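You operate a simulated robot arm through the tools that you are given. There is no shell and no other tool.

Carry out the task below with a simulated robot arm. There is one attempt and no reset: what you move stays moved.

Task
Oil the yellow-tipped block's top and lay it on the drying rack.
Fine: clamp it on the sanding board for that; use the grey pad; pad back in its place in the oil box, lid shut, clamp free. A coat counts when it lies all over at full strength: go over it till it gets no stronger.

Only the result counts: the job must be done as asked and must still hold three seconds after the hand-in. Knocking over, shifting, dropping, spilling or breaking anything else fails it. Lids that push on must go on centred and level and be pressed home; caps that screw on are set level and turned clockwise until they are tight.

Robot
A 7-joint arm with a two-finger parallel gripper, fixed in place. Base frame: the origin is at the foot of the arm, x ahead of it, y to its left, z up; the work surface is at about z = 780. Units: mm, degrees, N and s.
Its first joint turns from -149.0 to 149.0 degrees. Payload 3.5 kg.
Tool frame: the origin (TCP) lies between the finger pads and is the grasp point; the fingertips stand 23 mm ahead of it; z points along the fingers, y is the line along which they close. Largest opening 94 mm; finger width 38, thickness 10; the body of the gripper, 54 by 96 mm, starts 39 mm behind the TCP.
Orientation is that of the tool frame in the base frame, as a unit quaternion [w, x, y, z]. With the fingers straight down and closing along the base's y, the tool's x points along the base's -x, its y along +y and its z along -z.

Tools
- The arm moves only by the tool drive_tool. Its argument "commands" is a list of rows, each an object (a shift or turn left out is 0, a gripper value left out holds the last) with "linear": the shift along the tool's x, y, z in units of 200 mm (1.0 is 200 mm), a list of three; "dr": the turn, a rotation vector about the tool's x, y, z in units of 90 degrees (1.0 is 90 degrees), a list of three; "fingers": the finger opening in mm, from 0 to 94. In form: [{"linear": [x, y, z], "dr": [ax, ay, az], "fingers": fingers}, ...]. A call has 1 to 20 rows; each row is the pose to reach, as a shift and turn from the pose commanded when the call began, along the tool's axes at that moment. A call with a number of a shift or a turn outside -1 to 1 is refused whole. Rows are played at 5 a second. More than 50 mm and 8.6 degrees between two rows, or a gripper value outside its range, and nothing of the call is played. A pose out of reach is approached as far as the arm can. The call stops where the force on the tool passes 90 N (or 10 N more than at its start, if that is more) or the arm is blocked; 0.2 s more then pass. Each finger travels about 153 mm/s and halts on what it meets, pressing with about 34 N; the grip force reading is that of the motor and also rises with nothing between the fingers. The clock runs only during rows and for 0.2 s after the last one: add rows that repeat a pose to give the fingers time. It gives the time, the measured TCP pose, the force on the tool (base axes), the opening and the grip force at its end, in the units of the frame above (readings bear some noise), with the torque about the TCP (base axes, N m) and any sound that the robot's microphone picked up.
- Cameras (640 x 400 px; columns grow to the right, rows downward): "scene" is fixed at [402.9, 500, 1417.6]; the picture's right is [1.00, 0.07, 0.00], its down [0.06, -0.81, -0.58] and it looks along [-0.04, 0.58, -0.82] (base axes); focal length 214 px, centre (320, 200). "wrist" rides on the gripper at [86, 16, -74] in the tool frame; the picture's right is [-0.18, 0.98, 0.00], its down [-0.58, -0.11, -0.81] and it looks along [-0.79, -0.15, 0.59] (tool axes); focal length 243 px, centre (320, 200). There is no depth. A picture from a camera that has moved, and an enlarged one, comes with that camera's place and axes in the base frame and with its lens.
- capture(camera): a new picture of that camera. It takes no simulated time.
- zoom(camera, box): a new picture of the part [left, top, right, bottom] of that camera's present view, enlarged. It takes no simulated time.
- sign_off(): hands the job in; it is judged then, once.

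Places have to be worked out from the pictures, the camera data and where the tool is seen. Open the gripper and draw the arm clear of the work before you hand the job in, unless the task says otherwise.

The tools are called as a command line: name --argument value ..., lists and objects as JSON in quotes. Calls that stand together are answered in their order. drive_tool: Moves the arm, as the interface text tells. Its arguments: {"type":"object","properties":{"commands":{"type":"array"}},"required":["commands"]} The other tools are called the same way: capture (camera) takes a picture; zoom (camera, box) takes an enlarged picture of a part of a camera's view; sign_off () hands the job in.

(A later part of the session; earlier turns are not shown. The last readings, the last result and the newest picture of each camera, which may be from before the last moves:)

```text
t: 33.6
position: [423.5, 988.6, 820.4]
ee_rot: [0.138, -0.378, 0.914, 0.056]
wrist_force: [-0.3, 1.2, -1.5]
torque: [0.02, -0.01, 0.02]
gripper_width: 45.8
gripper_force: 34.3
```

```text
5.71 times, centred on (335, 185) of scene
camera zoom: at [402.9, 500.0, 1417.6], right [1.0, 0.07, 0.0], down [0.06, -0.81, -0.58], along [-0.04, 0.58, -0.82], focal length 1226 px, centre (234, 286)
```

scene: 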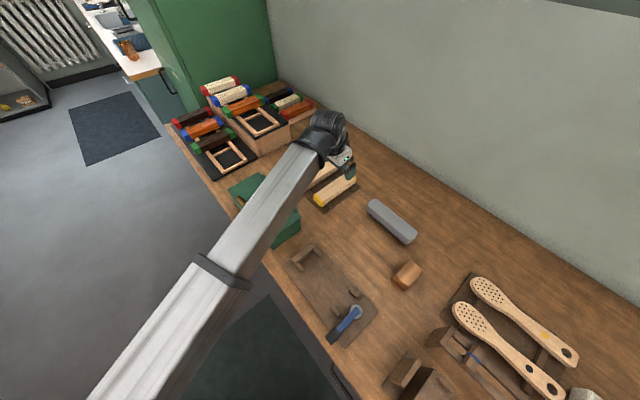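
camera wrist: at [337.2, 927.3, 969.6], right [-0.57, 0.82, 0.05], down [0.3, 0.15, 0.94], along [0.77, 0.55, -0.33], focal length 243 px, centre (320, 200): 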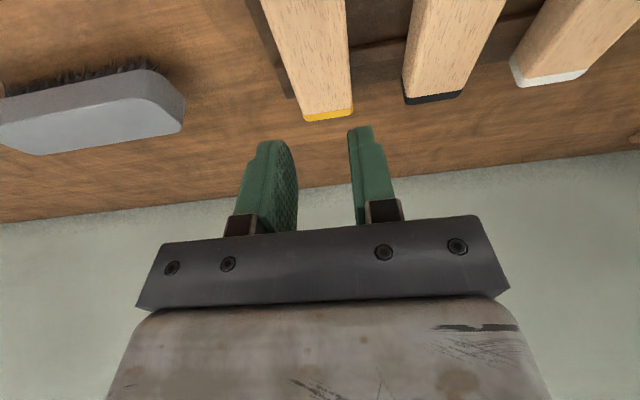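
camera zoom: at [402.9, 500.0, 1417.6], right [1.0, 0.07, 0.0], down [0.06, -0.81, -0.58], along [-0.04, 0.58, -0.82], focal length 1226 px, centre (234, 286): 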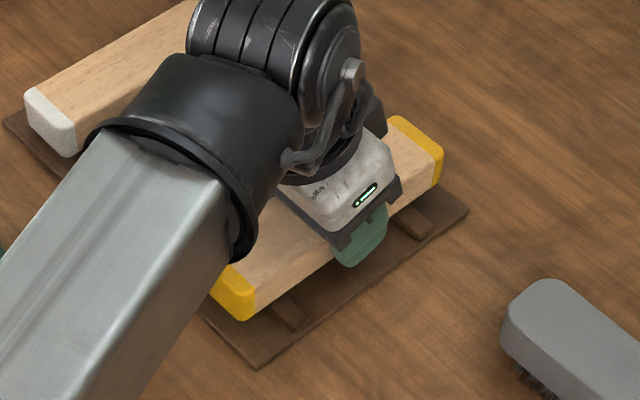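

It held this time, and the block rose with the fingers. I keep lifting gently, 6 mm per row.

drive_tool --commands '[{"linear": [-0.004, 0, -0.014], "fingers": 0}, {"linear": [-0.01, 0, -0.033], "fingers": 0}, {"linear": [-0.018, 0, -0.06], "fingers": 0}, {"linear": [-0.027, 0, -0.089], "fingers": 0}, {"linear": [-0.036, 0, -0.118], "fingers": 0}, {"linear": [-0.045, 0, -0.147], "fingers": 0}, {"linear": [-0.054, 0, -0.176], "fingers": 0}, {"linear": [-0.063, 0, -0.206], "fingers": 0}, {"linear": [-0.072, 0, -0.235], "fingers": 0}, {"linear": [-0.081, 0, -0.265], "fingers": 0}, {"linear": [-0.09, 0, -0.294], "fingers": 0}, {"linear": [-0.099, 0, -0.323], "fingers": 0}, {"linear": [-0.108, 0, -0.353], "fingers": 0}, {"linear": [-0.117, 0, -0.382], "fingers": 0}, {"linear": [-0.126, 0, -0.411], "fingers": 0}, {"linear": [-0.135, 0, -0.441], "fingers": 0}, {"linear": [-0.142, 0, -0.465], "fingers": 0}, {"linear": [-0.147, 0, -0.48], "fingers": 0}]'

capture --camera "wrist"

zoom --camera "scene" --box '[270, 100, 390, 220]'

```text
t: 37.4
position: [422.7, 988.4, 921.8]
ee_rot: [0.138, -0.377, 0.914, 0.054]
wrist_force: [0.2, 0.3, -2.2]
torque: [0.01, 0.01, -0.02]
gripper_width: 45.6
gripper_force: 33.8
```

```text
taken
camera wrist: at [337.4, 927.5, 966.4], right [-0.57, 0.82, 0.05], down [0.3, 0.15, 0.94], along [0.77, 0.55, -0.33], focal length 243 px, centre (320, 200)
```

wrist: 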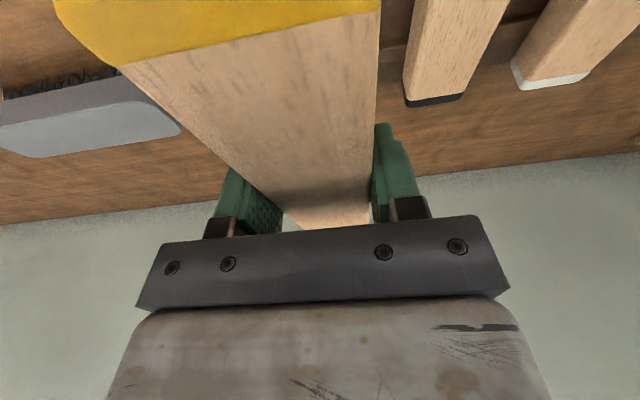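

```text
3.33 times, centred on (330, 160) of scene
camera zoom: at [402.9, 500.0, 1417.6], right [1.0, 0.07, 0.0], down [0.06, -0.81, -0.58], along [-0.04, 0.58, -0.82], focal length 715 px, centre (287, 333)
```

zoom: 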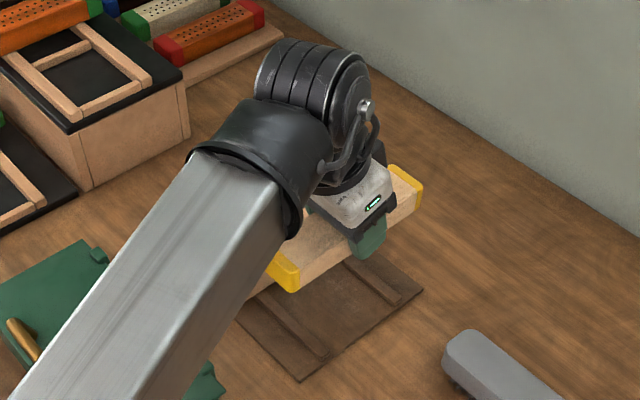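

The block is held (about 2 N weight). I carry it slowly toward the sanding board, turning it 45° about the vertical in this first half.

drive_tool --commands '[{"linear": [0.0103, -0.012, -0.0073], "dr": [0.0029, 0, 0.0096], "fingers": 0}, {"linear": [0.031, -0.036, -0.022], "dr": [0.0088, 0, 0.0287], "fingers": 0}, {"linear": [0.0568, -0.0662, -0.0403], "dr": [0.0161, 0, 0.0526], "fingers": 0}, {"linear": [0.0877, -0.1023, -0.0622], "dr": [0.0249, 0, 0.0813], "fingers": 0}, {"linear": [0.1187, -0.1385, -0.0842], "dr": [0.0337, 0, 0.11], "fingers": 0}, {"linear": [0.1496, -0.1746, -0.1061], "dr": [0.0425, 0, 0.1386], "fingers": 0}, {"linear": [0.1806, -0.2107, -0.1281], "dr": [0.0512, 0, 0.1673], "fingers": 0}, {"linear": [0.2116, -0.2468, -0.1501], "dr": [0.06, 0, 0.196], "fingers": 0}, {"linear": [0.2425, -0.2829, -0.172], "dr": [0.0688, 0, 0.2247], "fingers": 0}, {"linear": [0.2735, -0.3191, -0.194], "dr": [0.0776, 0, 0.2533], "fingers": 0}, {"linear": [0.3044, -0.3552, -0.2159], "dr": [0.0864, 0, 0.282], "fingers": 0}, {"linear": [0.3354, -0.3913, -0.2379], "dr": [0.0952, 0, 0.3107], "fingers": 0}, {"linear": [0.3664, -0.4274, -0.2599], "dr": [0.1039, 0, 0.3394], "fingers": 0}, {"linear": [0.3973, -0.4635, -0.2818], "dr": [0.1127, 0, 0.3681], "fingers": 0}, {"linear": [0.4283, -0.4997, -0.3038], "dr": [0.1215, 0, 0.3967], "fingers": 0}, {"linear": [0.4541, -0.5298, -0.3221], "dr": [0.1288, 0, 0.4206], "fingers": 0}, {"linear": [0.4799, -0.5599, -0.3404], "dr": [0.1362, 0, 0.4445], "fingers": 0}, {"linear": [0.5005, -0.5839, -0.355], "dr": [0.142, 0, 0.4637], "fingers": 0}, {"linear": [0.516, -0.602, -0.366], "dr": [0.1464, 0, 0.478], "fingers": 0}, {"linear": [0.516, -0.602, -0.366], "dr": [0.1464, 0, 0.478], "fingers": 0}]'

capture --camera "scene"

capture --camera "wrist"

```text
t: 41.6
position: [422.6, 819.0, 961.3]
ee_rot: [0.149, 0.002, 0.989, -0.001]
wrist_force: [-0.6, -0.7, -1.7]
torque: [-0.02, -0.03, 0.01]
gripper_width: 45.7
gripper_force: 33.8
```

```text
taken
```

scene: 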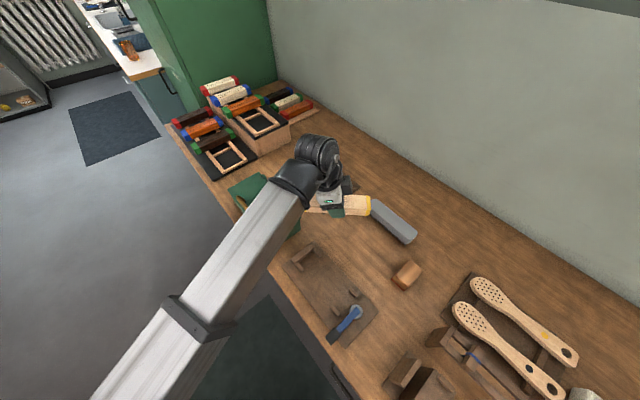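

```text
taken
camera wrist: at [318.0, 836.1, 1005.8], right [0.18, 0.98, 0.05], down [0.32, -0.11, 0.94], along [0.93, -0.15, -0.33], focal length 243 px, centre (320, 200)
```

wrist: 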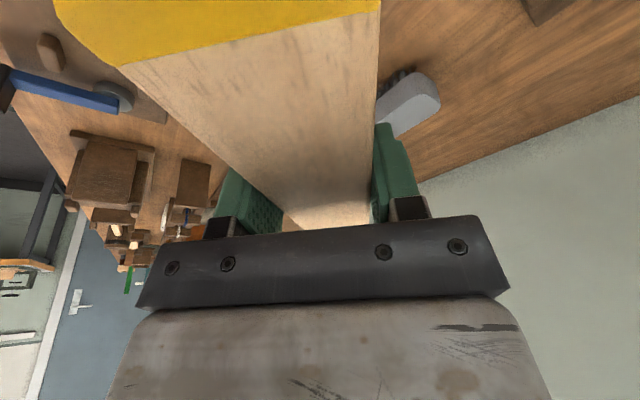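

Good. Before carrying on, I measure the sanding board with enlarged scene views while it is unobstructed.

zoom --camera "scene" --box '[275, 235, 345, 285]'

zoom --camera "scene" --box '[315, 280, 385, 350]'

zoom --camera "scene" --box '[275, 235, 385, 350]'

```text
8.00 times, centred on (310, 260) of scene
camera zoom: at [402.9, 500.0, 1417.6], right [1.0, 0.07, 0.0], down [0.06, -0.81, -0.58], along [-0.04, 0.58, -0.82], focal length 1716 px, centre (400, -280)
```

zoom: 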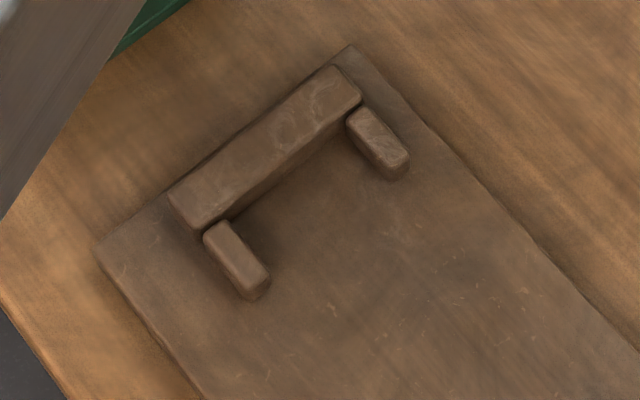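

```text
5.71 times, centred on (350, 315) of scene
camera zoom: at [402.9, 500.0, 1417.6], right [1.0, 0.07, 0.0], down [0.06, -0.81, -0.58], along [-0.04, 0.58, -0.82], focal length 1226 px, centre (149, -457)
```

zoom: 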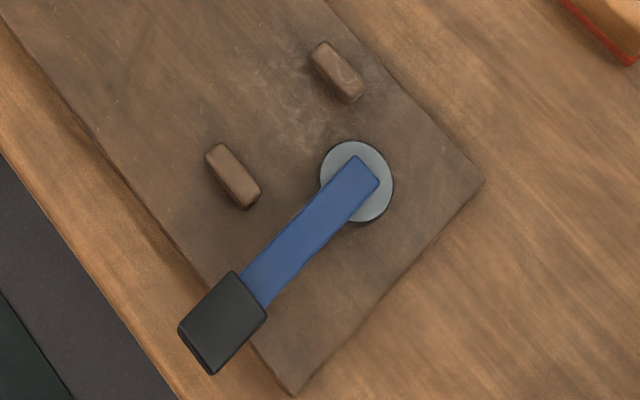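

```text
3.48 times, centred on (330, 292) of scene
camera zoom: at [402.9, 500.0, 1417.6], right [1.0, 0.07, 0.0], down [0.06, -0.81, -0.58], along [-0.04, 0.58, -0.82], focal length 746 px, centre (285, -122)
```

zoom: 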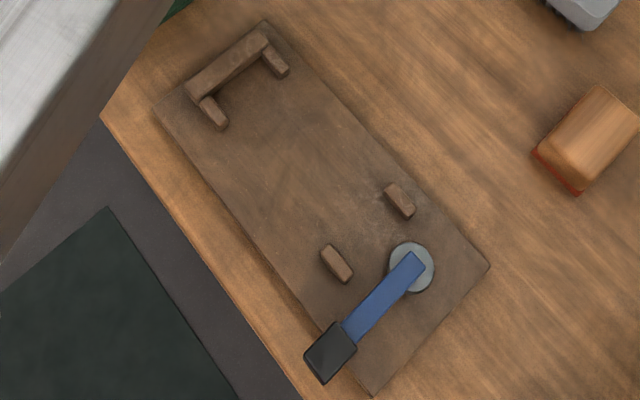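

Board geometry worked out: block bed axis runs along −45° at u≈756.7, stop face at w≈−273 and cam edge at w≈−86, so block centre goes to about (408, 662). I carry it there at z≈930, turning the last 45°.

drive_tool --commands '[{"linear": [0.0022, -0.0157, 0.0026], "dr": [0.0029, 0, 0.0095], "fingers": 0}, {"linear": [0.0067, -0.0471, 0.0077], "dr": [0.0088, 0, 0.0286], "fingers": 0}, {"linear": [0.0123, -0.0864, 0.0142], "dr": [0.0161, 0.0001, 0.0524], "fingers": 0}, {"linear": [0.019, -0.1335, 0.0219], "dr": [0.0249, 0.0001, 0.0809], "fingers": 0}, {"linear": [0.0258, -0.1806, 0.0297], "dr": [0.0337, 0.0002, 0.1095], "fingers": 0}, {"linear": [0.0325, -0.2277, 0.0374], "dr": [0.0425, 0.0002, 0.138], "fingers": 0}, {"linear": [0.0392, -0.2748, 0.0452], "dr": [0.0513, 0.0002, 0.1666], "fingers": 0}, {"linear": [0.0459, -0.3219, 0.0529], "dr": [0.0601, 0.0003, 0.1952], "fingers": 0}, {"linear": [0.0526, -0.369, 0.0606], "dr": [0.0689, 0.0003, 0.2237], "fingers": 0}, {"linear": [0.0594, -0.4161, 0.0684], "dr": [0.0777, 0.0004, 0.2523], "fingers": 0}, {"linear": [0.0661, -0.4632, 0.0761], "dr": [0.0865, 0.0004, 0.2808], "fingers": 0}, {"linear": [0.0728, -0.5103, 0.0839], "dr": [0.0953, 0.0005, 0.3094], "fingers": 0}, {"linear": [0.0795, -0.5574, 0.0916], "dr": [0.1041, 0.0005, 0.338], "fingers": 0}, {"linear": [0.0862, -0.6045, 0.0993], "dr": [0.1129, 0.0005, 0.3665], "fingers": 0}, {"linear": [0.093, -0.6516, 0.1071], "dr": [0.1217, 0.0006, 0.3951], "fingers": 0}, {"linear": [0.0986, -0.6908, 0.1135], "dr": [0.129, 0.0006, 0.4189], "fingers": 0}, {"linear": [0.1042, -0.7301, 0.12], "dr": [0.1363, 0.0007, 0.4427], "fingers": 0}, {"linear": [0.1086, -0.7615, 0.1251], "dr": [0.1422, 0.0007, 0.4617], "fingers": 0}, {"linear": [0.112, -0.785, 0.129], "dr": [0.1466, 0.0007, 0.476], "fingers": 0}, {"linear": [0.112, -0.785, 0.129], "dr": [0.1466, 0.0007, 0.476], "fingers": 0}]'

capture --camera "scene"

capture --camera "wrist"

```text
t: 45.8
position: [406.8, 661.9, 930.1]
ee_rot: [0.138, 0.378, 0.914, -0.056]
wrist_force: [0.6, 0.4, -1.0]
torque: [0.02, -0.02, 0.0]
gripper_width: 45.5
gripper_force: 33.9
```

```text
taken
```

scene: 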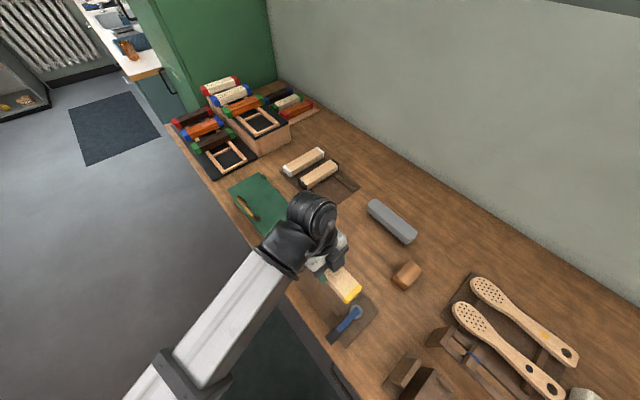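

```text
taken
camera wrist: at [345.4, 748.4, 974.7], right [0.82, 0.57, 0.05], down [0.15, -0.3, 0.94], along [0.55, -0.76, -0.33], focal length 243 px, centre (320, 200)
```

wrist: 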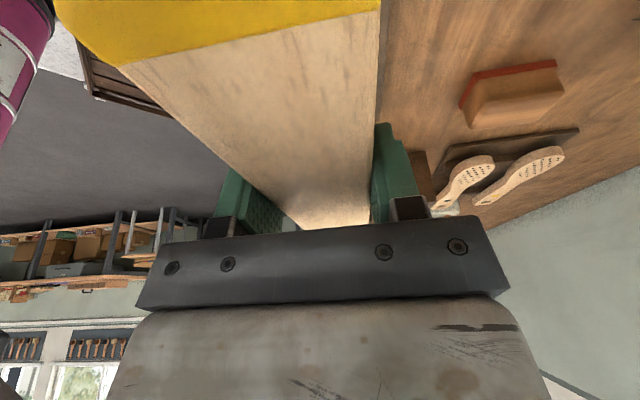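

Block is over the bed. I lower it 78 mm to just above the stops and check the alignment.

drive_tool --commands '[{"linear": [0.004, 0, 0.013], "fingers": 0}, {"linear": [0.012, 0, 0.038], "fingers": 0}, {"linear": [0.022, 0, 0.072], "fingers": 0}, {"linear": [0.034, 0, 0.11], "fingers": 0}, {"linear": [0.046, 0, 0.149], "fingers": 0}, {"linear": [0.058, 0, 0.188], "fingers": 0}, {"linear": [0.07, 0, 0.227], "fingers": 0}, {"linear": [0.082, 0, 0.266], "fingers": 0}, {"linear": [0.094, 0, 0.305], "fingers": 0}, {"linear": [0.104, 0, 0.338], "fingers": 0}, {"linear": [0.111, 0, 0.36], "fingers": 0}, {"linear": [0.115, -0.001, 0.373], "fingers": 0}, {"linear": [0.115, -0.001, 0.373], "fingers": 0}]'

zoom --camera "scene" --box '[275, 225, 395, 350]'

capture --camera "wrist"

```text
t: 48.6
position: [407.9, 660.5, 852.6]
ee_rot: [0.139, 0.379, 0.913, -0.057]
wrist_force: [-0.1, 0.8, -1.9]
torque: [-0.01, 0.01, -0.01]
gripper_width: 45.4
gripper_force: 33.9
```

```text
3.20 times, centred on (335, 288) of scene
camera zoom: at [402.9, 500.0, 1417.6], right [1.0, 0.07, 0.0], down [0.06, -0.81, -0.58], along [-0.04, 0.58, -0.82], focal length 686 px, centre (272, -80)
```

zoom: 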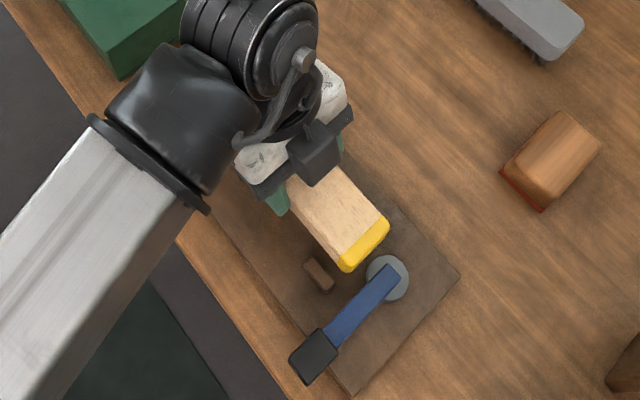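

```text
taken
camera wrist: at [345.4, 747.7, 896.9], right [0.82, 0.57, 0.05], down [0.15, -0.3, 0.94], along [0.55, -0.76, -0.33], focal length 243 px, centre (320, 200)
```

wrist: 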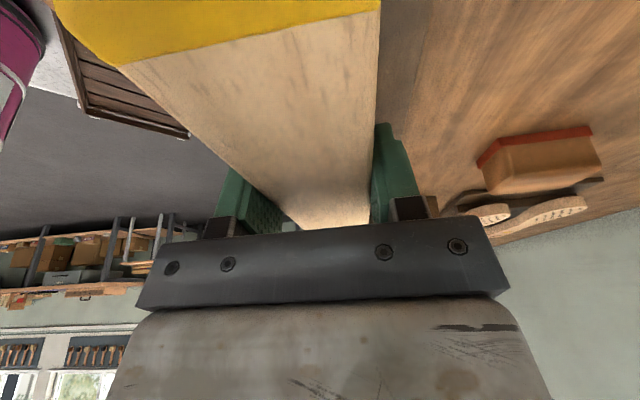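

Alignment is good (about 6–9 mm of room at each end). I shift 2 mm sideways to the bed's axis and lower to z≈824.

drive_tool --commands '[{"linear": [-0.003, 0.0033, 0.006], "fingers": 0}, {"linear": [-0.003, 0.0067, 0.012], "fingers": 0}, {"linear": [0.003, 0.0067, 0.032], "fingers": 0}, {"linear": [0.009, 0.0067, 0.053], "fingers": 0}, {"linear": [0.016, 0.0067, 0.075], "fingers": 0}, {"linear": [0.023, 0.0067, 0.097], "fingers": 0}, {"linear": [0.03, 0.0067, 0.119], "fingers": 0}, {"linear": [0.0357, 0.0067, 0.139], "fingers": 0}, {"linear": [0.0357, 0.0067, 0.139], "fingers": 0}]'

zoom --camera "scene" --box '[275, 225, 395, 350]'

```text
t: 50.6
position: [410.3, 661.1, 824.7]
ee_rot: [0.139, 0.378, 0.914, -0.055]
wrist_force: [-0.9, 7.1, 54.6]
torque: [-0.17, 1.31, -0.27]
gripper_width: 45.4
gripper_force: 34.1
```

```text
3.20 times, centred on (335, 288) of scene
camera zoom: at [402.9, 500.0, 1417.6], right [1.0, 0.07, 0.0], down [0.06, -0.81, -0.58], along [-0.04, 0.58, -0.82], focal length 686 px, centre (272, -80)
```

zoom: 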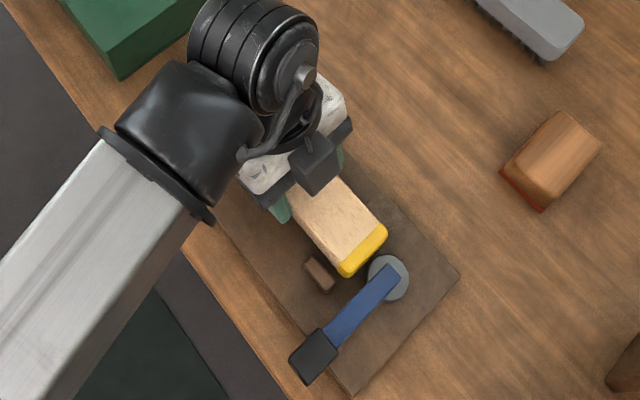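

54 N upward with the pressure centre at the left finger's lower corner: the fingertips rest on the board (board top ≈ 798), while the block is still a few mm above it. I relieve the force by 2 mm and release the block gently.

drive_tool --commands '[{"linear": [-0.002, 0, -0.006], "fingers": 0}, {"linear": [-0.003, 0, -0.0096], "fingers": 0}, {"linear": [-0.003, 0, -0.0096], "fingers": 0}]'

drive_tool --commands '[{"linear": [0, 0, 0], "fingers": 45.2}, {"linear": [0, 0, 0], "fingers": 45.6}, {"linear": [0, 0, 0], "fingers": 46}, {"linear": [0, 0, 0], "fingers": 46.4}, {"linear": [0, 0, 0], "fingers": 47}, {"linear": [0, 0, 0], "fingers": 49}, {"linear": [0, 0, 0], "fingers": 54}, {"linear": [0, 0, 0], "fingers": 54}]'

zoom --camera "scene" --box '[275, 225, 395, 350]'

capture --camera "wrist"

```text
t: 51.4
position: [411.3, 661.3, 825.9]
ee_rot: [0.138, 0.379, 0.913, -0.056]
wrist_force: [2.2, 12.2, 35.7]
torque: [0.27, 0.53, -0.28]
gripper_width: 45.7
gripper_force: 34.2
```

```text
t: 53.2
position: [410.2, 661.2, 825.6]
ee_rot: [0.138, 0.378, 0.914, -0.056]
wrist_force: [6.9, 18.0, 31.8]
torque: [0.44, 0.31, -0.35]
gripper_width: 47.0
gripper_force: 0.0
```

```text
3.20 times, centred on (335, 288) of scene
camera zoom: at [402.9, 500.0, 1417.6], right [1.0, 0.07, 0.0], down [0.06, -0.81, -0.58], along [-0.04, 0.58, -0.82], focal length 686 px, centre (272, -80)
```

zoom: 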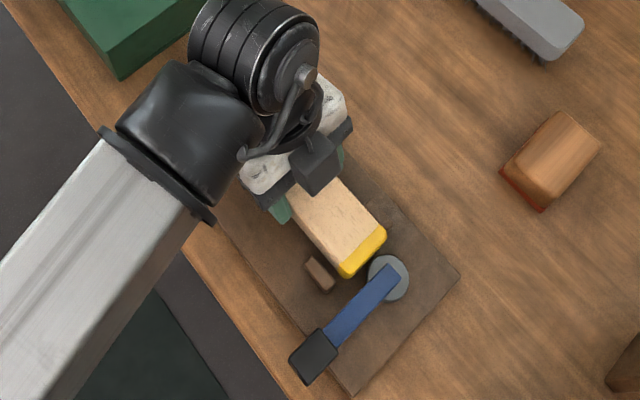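

```text
taken
camera wrist: at [347.6, 747.7, 870.5], right [0.82, 0.57, 0.06], down [0.15, -0.3, 0.94], along [0.55, -0.76, -0.33], focal length 243 px, centre (320, 200)
```

wrist: 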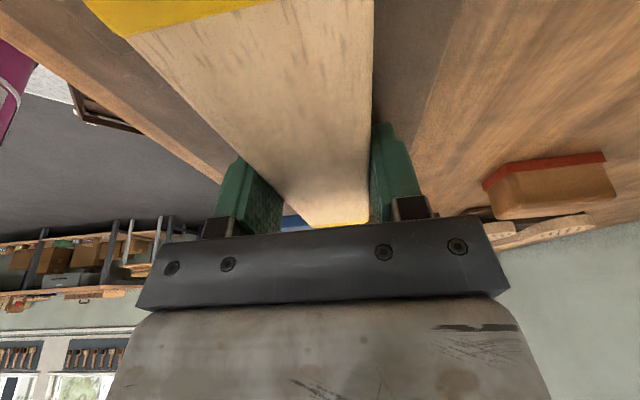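

Force is still 32 N with a sideways part, so the left fingertip is still pressed on the board and its friction holds the fingers. I raise another 5 mm with the fingers told to open.

drive_tool --commands '[{"linear": [-0.0015, 0, -0.0048], "fingers": 54}, {"linear": [-0.003, 0, -0.0096], "fingers": 54}, {"linear": [-0.0045, 0, -0.0144], "fingers": 54}, {"linear": [-0.006, 0, -0.0192], "fingers": 54}, {"linear": [-0.0074, 0, -0.024], "fingers": 54}, {"linear": [-0.0074, 0, -0.024], "fingers": 56}]'

zoom --camera "scene" --box '[275, 225, 395, 350]'

capture --camera "wrist"

```text
t: 54.6
position: [409.2, 661.6, 830.6]
ee_rot: [0.138, 0.378, 0.914, -0.058]
wrist_force: [0.8, 0.2, 0.6]
torque: [-0.02, -0.04, 0.01]
gripper_width: 56.0
gripper_force: 0.1
```

```text
3.20 times, centred on (335, 288) of scene
camera zoom: at [402.9, 500.0, 1417.6], right [1.0, 0.07, 0.0], down [0.06, -0.81, -0.58], along [-0.04, 0.58, -0.82], focal length 686 px, centre (272, -80)
```

zoom: 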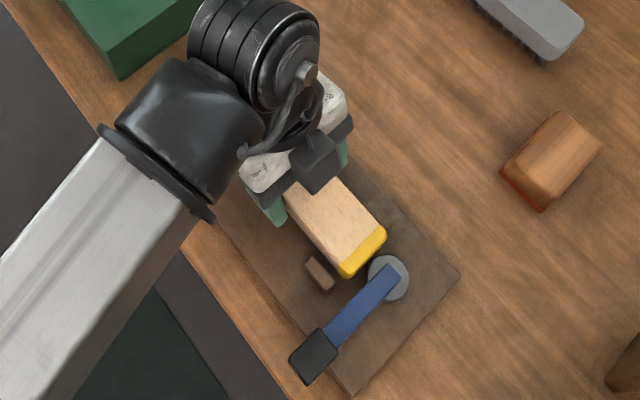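

```text
taken
camera wrist: at [347.5, 747.7, 874.9], right [0.82, 0.57, 0.05], down [0.15, -0.3, 0.94], along [0.55, -0.76, -0.33], focal length 243 px, centre (320, 200)
```

wrist: 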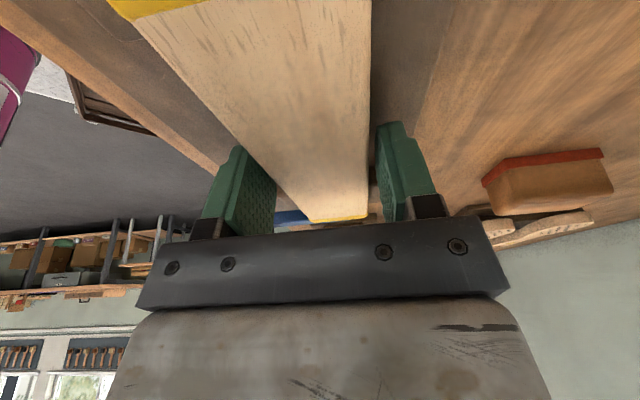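

Free now, and the block lies in the bed. I open a bit more, rise 120 mm, and look.

drive_tool --commands '[{"linear": [0, 0, 0], "fingers": 66}, {"linear": [-0.018, 0, -0.057], "fingers": 66}, {"linear": [-0.045, 0, -0.145], "fingers": 66}, {"linear": [-0.08, 0, -0.26], "fingers": 66}, {"linear": [-0.115, 0, -0.37], "fingers": 66}, {"linear": [-0.15, 0, -0.48], "fingers": 66}, {"linear": [-0.177, 0, -0.574], "fingers": 66}, {"linear": [-0.177, 0, -0.574], "fingers": 66}]'

capture --camera "wrist"

zoom --camera "scene" --box '[275, 235, 385, 350]'

```text
t: 56.4
position: [408.6, 660.0, 951.6]
ee_rot: [0.138, 0.378, 0.914, -0.057]
wrist_force: [0.1, 0.0, 0.6]
torque: [-0.01, 0.0, 0.0]
gripper_width: 66.1
gripper_force: 0.0
```

```text
taken
camera wrist: at [346.9, 747.6, 995.6], right [0.82, 0.57, 0.05], down [0.15, -0.3, 0.94], along [0.55, -0.76, -0.33], focal length 243 px, centre (320, 200)
```

wrist: 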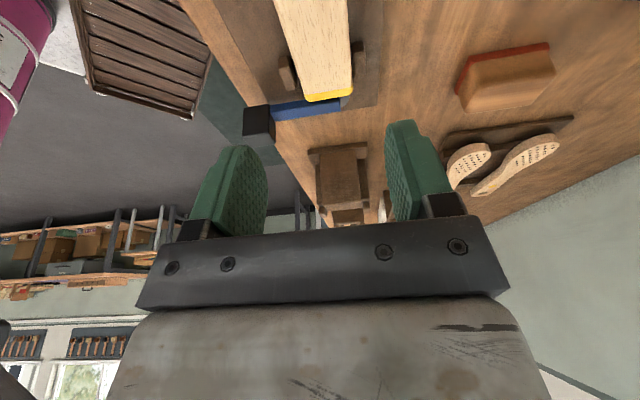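

```text
3.48 times, centred on (330, 292) of scene
camera zoom: at [402.9, 500.0, 1417.6], right [1.0, 0.07, 0.0], down [0.06, -0.81, -0.58], along [-0.04, 0.58, -0.82], focal length 746 px, centre (285, -122)
```

zoom: 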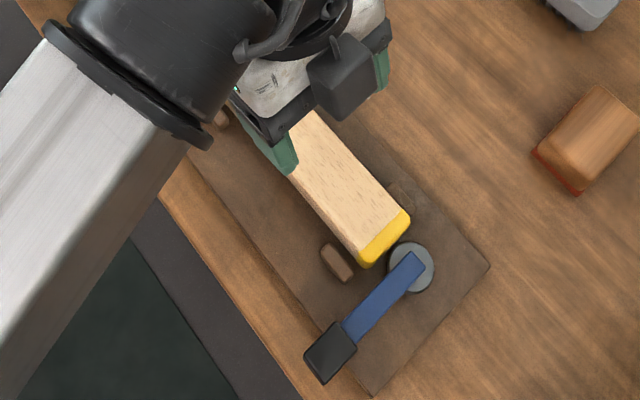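

The block lies between the guides. Next the clamp: I judge the lever handle at about (431, 531, z≈817), pivot near (490, 588). I stand the tool upright, close the fingers and move beside the handle on its block side.

drive_tool --commands '[{"linear": [-0.04, -0.047, 0.012], "dr": [0, 0.024, 0], "fingers": 40}, {"linear": [-0.079, -0.094, 0.024], "dr": [0, 0.048, 0], "fingers": 20}, {"linear": [-0.118, -0.141, 0.036], "dr": [0, 0.071, 0], "fingers": 0}, {"linear": [-0.158, -0.189, 0.048], "dr": [0, 0.095, 0], "fingers": 0}, {"linear": [-0.197, -0.236, 0.06], "dr": [0, 0.119, 0], "fingers": 0}, {"linear": [-0.236, -0.283, 0.072], "dr": [0, 0.143, 0], "fingers": 0}, {"linear": [-0.276, -0.33, 0.084], "dr": [0, 0.166, 0], "fingers": 0}, {"linear": [-0.315, -0.377, 0.096], "dr": [0, 0.19, 0], "fingers": 0}, {"linear": [-0.315, -0.377, 0.096], "dr": [0, 0.19, 0], "fingers": 0}]'

capture --camera "wrist"

zoom --camera "scene" --box '[275, 235, 385, 350]'

```text
t: 58.4
position: [402.8, 561.0, 950.2]
ee_rot: [0.001, 0.382, 0.924, -0.001]
wrist_force: [-0.2, -0.8, -0.3]
torque: [0.0, 0.0, -0.01]
gripper_width: 0.2
gripper_force: 34.2
```

```text
taken
camera wrist: at [353.4, 635.3, 1023.8], right [0.83, 0.56, 0.0], down [0.33, -0.49, 0.81], along [0.46, -0.67, -0.59], focal length 243 px, centre (320, 200)
```

wrist: 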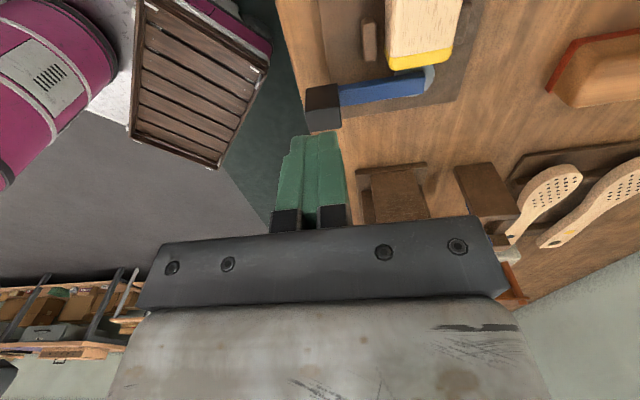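

```text
3.48 times, centred on (330, 292) of scene
camera zoom: at [402.9, 500.0, 1417.6], right [1.0, 0.07, 0.0], down [0.06, -0.81, -0.58], along [-0.04, 0.58, -0.82], focal length 746 px, centre (285, -122)
```

zoom: 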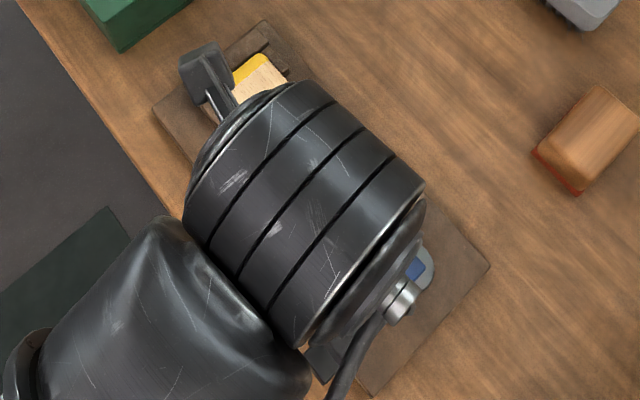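

Let me enlarge the wrist view of the clamp, cam and the block's end to see their relation.

zoom --camera "wrist" --box '[280, 0, 500, 140]'

```text
2.86 times, centred on (390, 70) of wrist
camera zoom: at [353.4, 635.3, 1023.8], right [0.83, 0.56, 0.0], down [0.33, -0.49, 0.81], along [0.46, -0.67, -0.59], focal length 693 px, centre (120, 571)
```

zoom: 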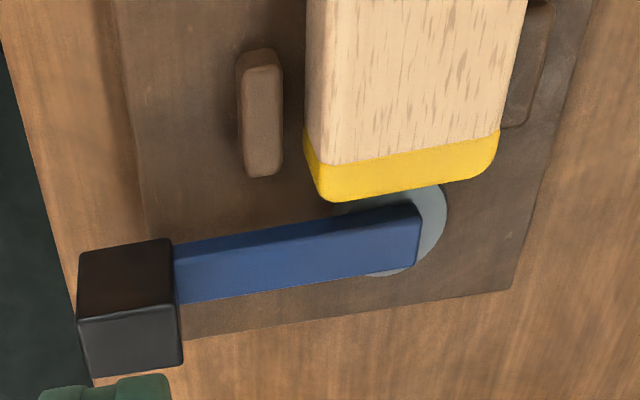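

The handle is a black box about 28 mm wide overhanging the board's edge, its top near z 814. I lower the closed fingers beside it (on the block side), tips at about z 805.

drive_tool --commands '[{"linear": [0, -0.01, 0.1]}, {"linear": [0, -0.0225, 0.2]}, {"linear": [0, -0.0225, 0.3]}, {"linear": [0, -0.0225, 0.4]}, {"linear": [0, -0.0225, 0.5]}, {"linear": [0.001, -0.0225, 0.56]}, {"linear": [0.001, -0.0225, 0.61]}, {"linear": [0.001, -0.0225, 0.61]}]'

capture --camera "wrist"

zoom --camera "scene" --box '[275, 235, 395, 360]'

```text
t: 60.2
position: [399.0, 558.0, 828.4]
ee_rot: [0.001, 0.382, 0.924, 0.0]
wrist_force: [0.2, -1.2, -0.9]
torque: [0.03, -0.04, -0.03]
gripper_width: 0.0
gripper_force: 34.0
```

```text
taken
camera wrist: at [350.3, 631.9, 901.8], right [0.83, 0.56, 0.0], down [0.33, -0.49, 0.81], along [0.46, -0.67, -0.59], focal length 243 px, centre (320, 200)
```

wrist: 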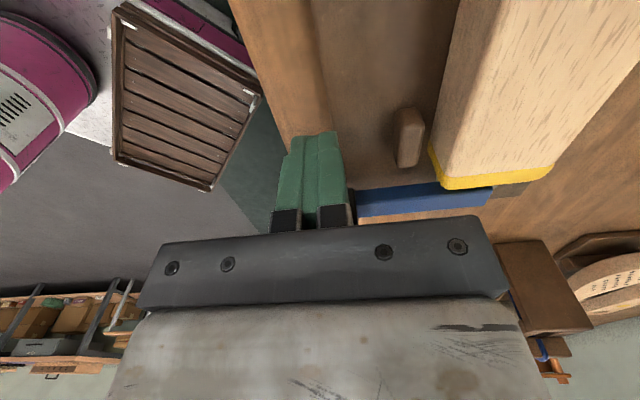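

```text
3.20 times, centred on (335, 298) of scene
camera zoom: at [402.9, 500.0, 1417.6], right [1.0, 0.07, 0.0], down [0.06, -0.81, -0.58], along [-0.04, 0.58, -0.82], focal length 686 px, centre (272, -112)
```

zoom: 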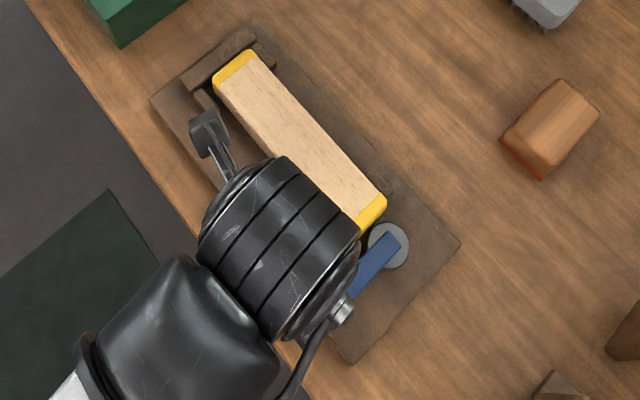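

Nothing touched so far. I push the handle away from the block along its arc about 22° and watch the force.

drive_tool --commands '[{"linear": [-0.025, 0.006, 0]}, {"linear": [-0.051, 0.0127, 0]}, {"linear": [-0.075, 0.004, 0]}, {"linear": [-0.1, -0.0055, 0]}, {"linear": [-0.127, -0.012, 0]}, {"linear": [-0.154, -0.018, 0]}, {"linear": [-0.182, -0.021, 0]}, {"linear": [-0.21, -0.023, 0]}, {"linear": [-0.21, -0.023, 0]}]'

zoom --camera "scene" --box '[275, 235, 395, 360]'

capture --camera "wrist"

```text
t: 62.2
position: [426.1, 524.6, 828.8]
ee_rot: [0.001, 0.382, 0.924, 0.0]
wrist_force: [-0.5, 0.2, 0.5]
torque: [-0.01, 0.03, 0.01]
gripper_width: 0.0
gripper_force: 33.5
```

```text
3.20 times, centred on (335, 298) of scene
camera zoom: at [402.9, 500.0, 1417.6], right [1.0, 0.07, 0.0], down [0.06, -0.81, -0.58], along [-0.04, 0.58, -0.82], focal length 686 px, centre (272, -112)
```

zoom: 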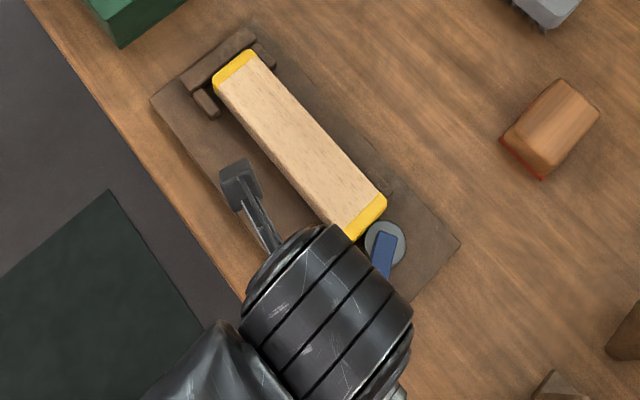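

```text
taken
camera wrist: at [376.8, 598.5, 902.3], right [0.83, 0.56, 0.0], down [0.33, -0.49, 0.81], along [0.46, -0.67, -0.59], focal length 243 px, centre (320, 200)
```

wrist: 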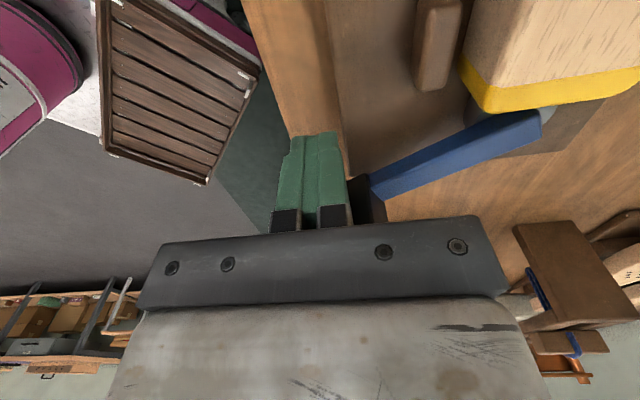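

The lever turns freely and the cam edges toward the block. I carry on the arc to about 60°.

drive_tool --commands '[{"linear": [-0.028, 0, 0]}, {"linear": [-0.057, 0, 0]}, {"linear": [-0.087, 0.006, 0]}, {"linear": [-0.117, 0.014, 0]}, {"linear": [-0.146, 0.023, 0]}, {"linear": [-0.175, 0.033, 0]}, {"linear": [-0.203, 0.047, 0]}, {"linear": [-0.23, 0.063, 0]}, {"linear": [-0.257, 0.082, 0]}, {"linear": [-0.283, 0.102, 0]}, {"linear": [-0.283, 0.102, 0]}]'

zoom --camera "scene" --box '[275, 235, 395, 360]'

capture --camera "wrist"

```text
t: 64.6
position: [481.3, 499.1, 828.1]
ee_rot: [0.001, 0.383, 0.924, 0.0]
wrist_force: [0.1, -0.1, -0.5]
torque: [-0.02, 0.02, -0.01]
gripper_width: 0.0
gripper_force: 33.7
```

```text
3.20 times, centred on (335, 298) of scene
camera zoom: at [402.9, 500.0, 1417.6], right [1.0, 0.07, 0.0], down [0.06, -0.81, -0.58], along [-0.04, 0.58, -0.82], focal length 686 px, centre (272, -112)
```

zoom: 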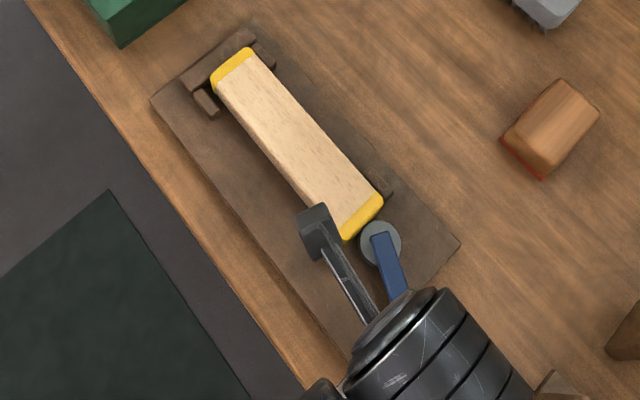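

```text
taken
camera wrist: at [431.5, 573.1, 902.7], right [0.83, 0.56, 0.0], down [0.33, -0.49, 0.81], along [0.46, -0.67, -0.59], focal length 243 px, centre (320, 200)
```

wrist: 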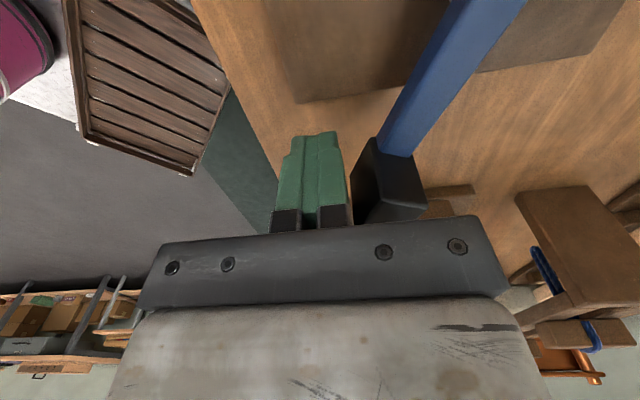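

The cam has begun to move the block toward the stop. I push on to about 75° and check the force.

drive_tool --commands '[{"linear": [-0.021, 0.023, 0]}, {"linear": [-0.042, 0.047, 0]}, {"linear": [-0.062, 0.073, 0]}, {"linear": [-0.082, 0.1, 0]}, {"linear": [-0.082, 0.1, 0]}]'

zoom --camera "scene" --box '[275, 235, 395, 360]'

zoom --camera "scene" --box '[330, 280, 460, 400]'

capture --camera "wrist"

```text
t: 65.8
position: [506.6, 502.4, 827.7]
ee_rot: [0.001, 0.382, 0.924, 0.0]
wrist_force: [1.3, -0.2, -0.2]
torque: [-0.02, -0.01, -0.03]
gripper_width: 0.2
gripper_force: 34.6
```

```text
3.20 times, centred on (335, 298) of scene
camera zoom: at [402.9, 500.0, 1417.6], right [1.0, 0.07, 0.0], down [0.06, -0.81, -0.58], along [-0.04, 0.58, -0.82], focal length 686 px, centre (272, -112)
```

zoom: 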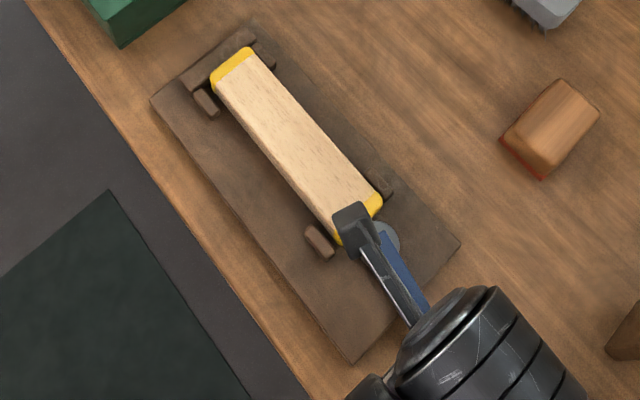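

```text
3.33 times, centred on (395, 340) of scene
camera zoom: at [402.9, 500.0, 1417.6], right [1.0, 0.07, 0.0], down [0.06, -0.81, -0.58], along [-0.04, 0.58, -0.82], focal length 715 px, centre (70, -267)
```

zoom: 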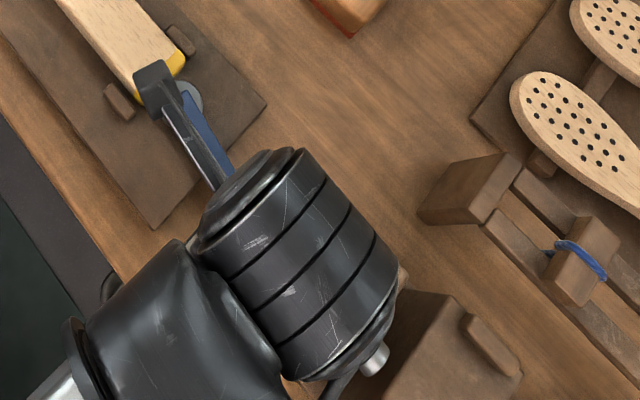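

```text
taken
camera wrist: at [456.6, 575.7, 902.8], right [0.83, 0.56, 0.0], down [0.33, -0.49, 0.81], along [0.46, -0.67, -0.59], focal length 243 px, centre (320, 200)
```

wrist: 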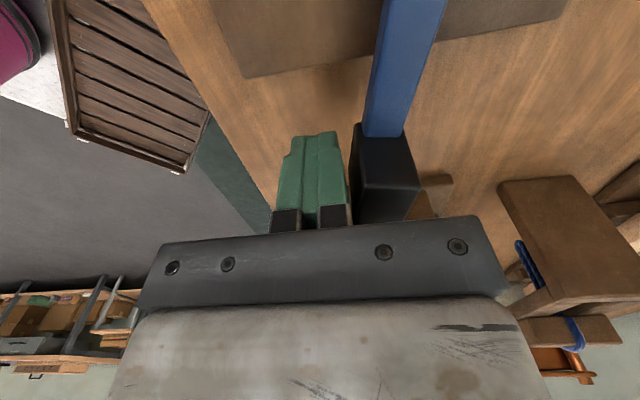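

Still nearly no force. I continue to about 90°.

drive_tool --commands '[{"linear": [-0.016, 0.03, 0]}, {"linear": [-0.032, 0.06, 0]}, {"linear": [-0.043, 0.092, 0]}, {"linear": [-0.052, 0.124, 0]}, {"linear": [-0.052, 0.124, 0]}]'

zoom --camera "scene" --box '[275, 235, 395, 360]'

capture --camera "wrist"

```text
t: 67.0
position: [527.1, 509.4, 829.4]
ee_rot: [-0.003, 0.381, 0.924, -0.004]
wrist_force: [-50.4, -21.2, -0.5]
torque: [0.28, -0.68, 1.13]
gripper_width: 0.2
gripper_force: 33.7
```

```text
3.20 times, centred on (335, 298) of scene
camera zoom: at [402.9, 500.0, 1417.6], right [1.0, 0.07, 0.0], down [0.06, -0.81, -0.58], along [-0.04, 0.58, -0.82], focal length 686 px, centre (272, -112)
```

zoom: 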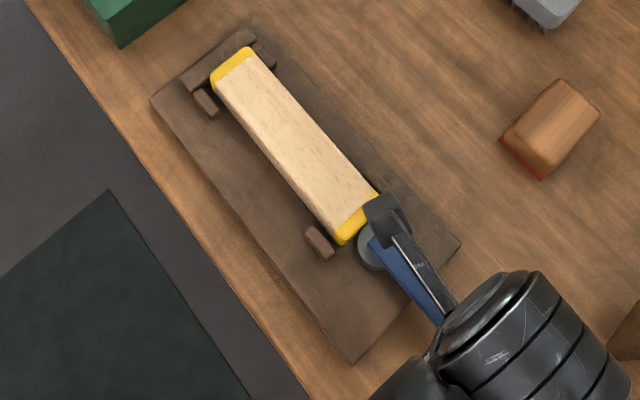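

```text
taken
camera wrist: at [477.4, 583.6, 902.9], right [0.82, 0.57, -0.01], down [0.34, -0.48, 0.81], along [0.45, -0.67, -0.59], focal length 243 px, centre (320, 200)
```

wrist: 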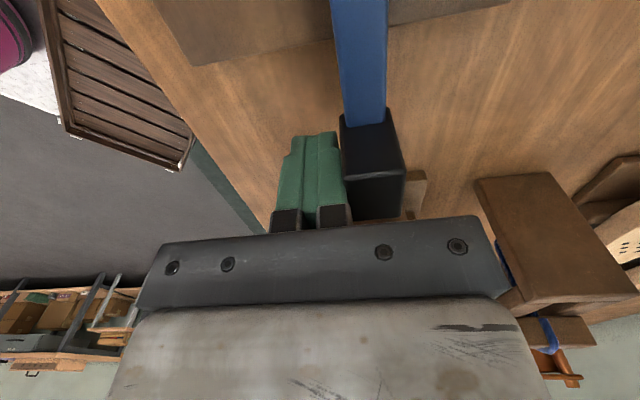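

55 N of resistance: the cam is tight against the block at about 88°. I back the fingers off and rise to see whether the lever stays.

drive_tool --commands '[{"linear": [0, -0.03, 0]}, {"linear": [0.01, -0.08, 0]}, {"linear": [0.02, -0.12, 0]}, {"linear": [0.02, -0.12, -0.1]}, {"linear": [0.02, -0.12, -0.25]}, {"linear": [0.02, -0.12, -0.45]}, {"linear": [0.02, -0.12, -0.65]}, {"linear": [0.02, -0.12, -0.65]}]'

capture --camera "wrist"

zoom --camera "scene" --box '[275, 235, 395, 360]'

```text
t: 68.8
position: [511.6, 498.0, 958.8]
ee_rot: [0.001, 0.383, 0.924, -0.001]
wrist_force: [-0.2, -0.1, 0.4]
torque: [0.01, -0.02, 0.01]
gripper_width: 0.2
gripper_force: 33.7
```

```text
taken
camera wrist: at [461.1, 571.0, 1031.9], right [0.83, 0.56, 0.0], down [0.33, -0.49, 0.81], along [0.46, -0.67, -0.59], focal length 243 px, centre (320, 200)
```

wrist: 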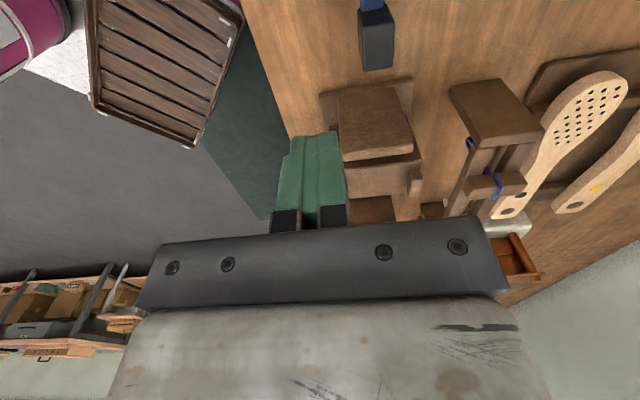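

```text
3.20 times, centred on (335, 298) of scene
camera zoom: at [402.9, 500.0, 1417.6], right [1.0, 0.07, 0.0], down [0.06, -0.81, -0.58], along [-0.04, 0.58, -0.82], focal length 686 px, centre (272, -112)
```

zoom: 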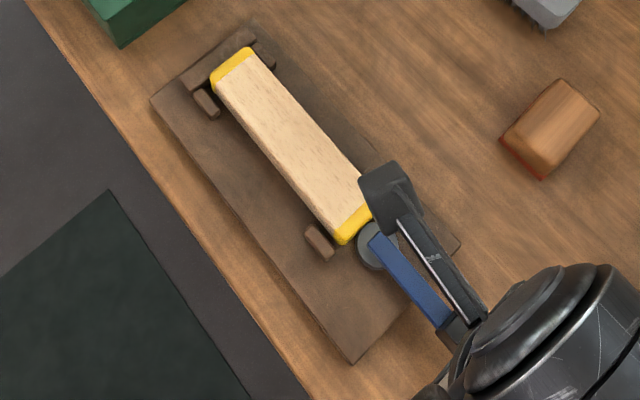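

The lever stays and the block is clamped. Next the oil box: I enlarge the unobstructed scene view of it.

zoom --camera "scene" --box '[215, 165, 310, 255]'

zoom --camera "scene" --box '[225, 185, 275, 235]'

```text
4.44 times, centred on (262, 210) of scene
camera zoom: at [402.9, 500.0, 1417.6], right [1.0, 0.07, 0.0], down [0.06, -0.81, -0.58], along [-0.04, 0.58, -0.82], focal length 953 px, centre (576, 156)
```

zoom: 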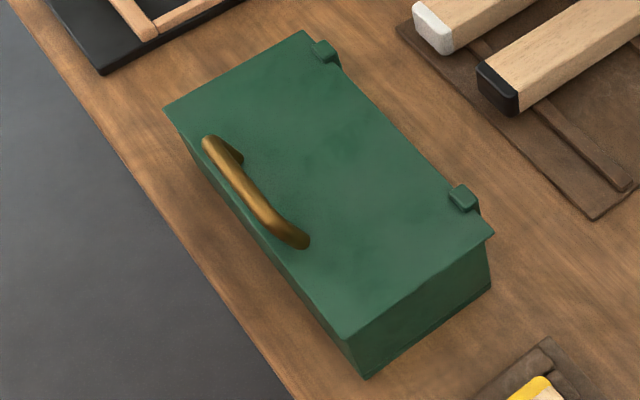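

```text
8.00 times, centred on (250, 210) of scene
camera zoom: at [402.9, 500.0, 1417.6], right [1.0, 0.07, 0.0], down [0.06, -0.81, -0.58], along [-0.04, 0.58, -0.82], focal length 1716 px, centre (880, 120)
```

zoom: 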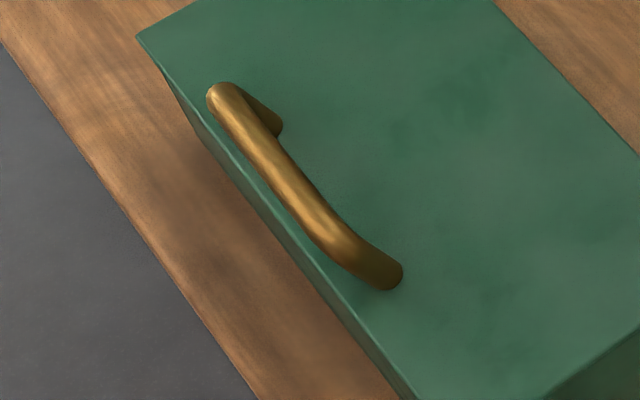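

The lid's handle bar is at about (155.6, 841, z≈880), running along 135°, hinge line at u≈816, lid top ≈ 851. Tool yaw already suits gripping the bar; I travel there at height, fingers opening to 40 mm.

drive_tool --commands '[{"linear": [0.1, 0, 0], "fingers": 20}, {"linear": [0.25, 0, 0], "fingers": 40}, {"linear": [0.42, -0.01, 0], "fingers": 40}, {"linear": [0.59, -0.02, 0], "fingers": 40}, {"linear": [0.76, -0.02, 0], "fingers": 40}, {"linear": [0.92, -0.02, 0], "fingers": 40}, {"linear": [1.0, -0.02, 0], "fingers": 40}]'

drive_tool --commands '[{"linear": [0.1, 0, 0], "fingers": 40}, {"linear": [0.25, 0, 0], "fingers": 40}, {"linear": [0.42, -0.01, 0], "fingers": 40}, {"linear": [0.59, -0.02, 0], "fingers": 40}, {"linear": [0.76, -0.02, 0], "fingers": 40}, {"linear": [0.92, -0.02, 0], "fingers": 40}, {"linear": [1.0, -0.02, 0], "fingers": 40}, {"linear": [1.0, -0.02, 0], "fingers": 40}]'

capture --camera "wrist"

capture --camera "scene"

```text
t: 70.4
position: [366.7, 636.7, 958.3]
ee_rot: [0.001, 0.382, 0.924, -0.001]
wrist_force: [-0.4, 0.0, -0.7]
torque: [0.0, -0.01, 0.04]
gripper_width: 40.2
gripper_force: 0.1
```

```text
t: 72.2
position: [222.8, 776.0, 958.7]
ee_rot: [0.0, 0.383, 0.924, 0.0]
wrist_force: [0.2, -0.1, -0.6]
torque: [0.01, 0.02, 0.0]
gripper_width: 40.1
gripper_force: 0.1
```

```text
taken
camera wrist: at [173.2, 849.4, 1031.9], right [0.83, 0.56, 0.0], down [0.33, -0.49, 0.81], along [0.46, -0.67, -0.59], focal length 243 px, centre (320, 200)
```

wrist: 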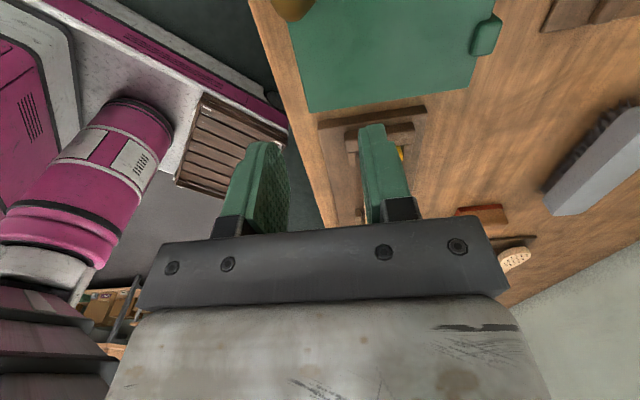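

```text
taken
```

scene: 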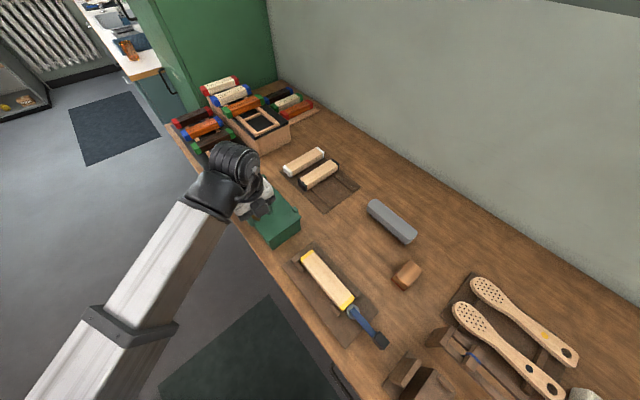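

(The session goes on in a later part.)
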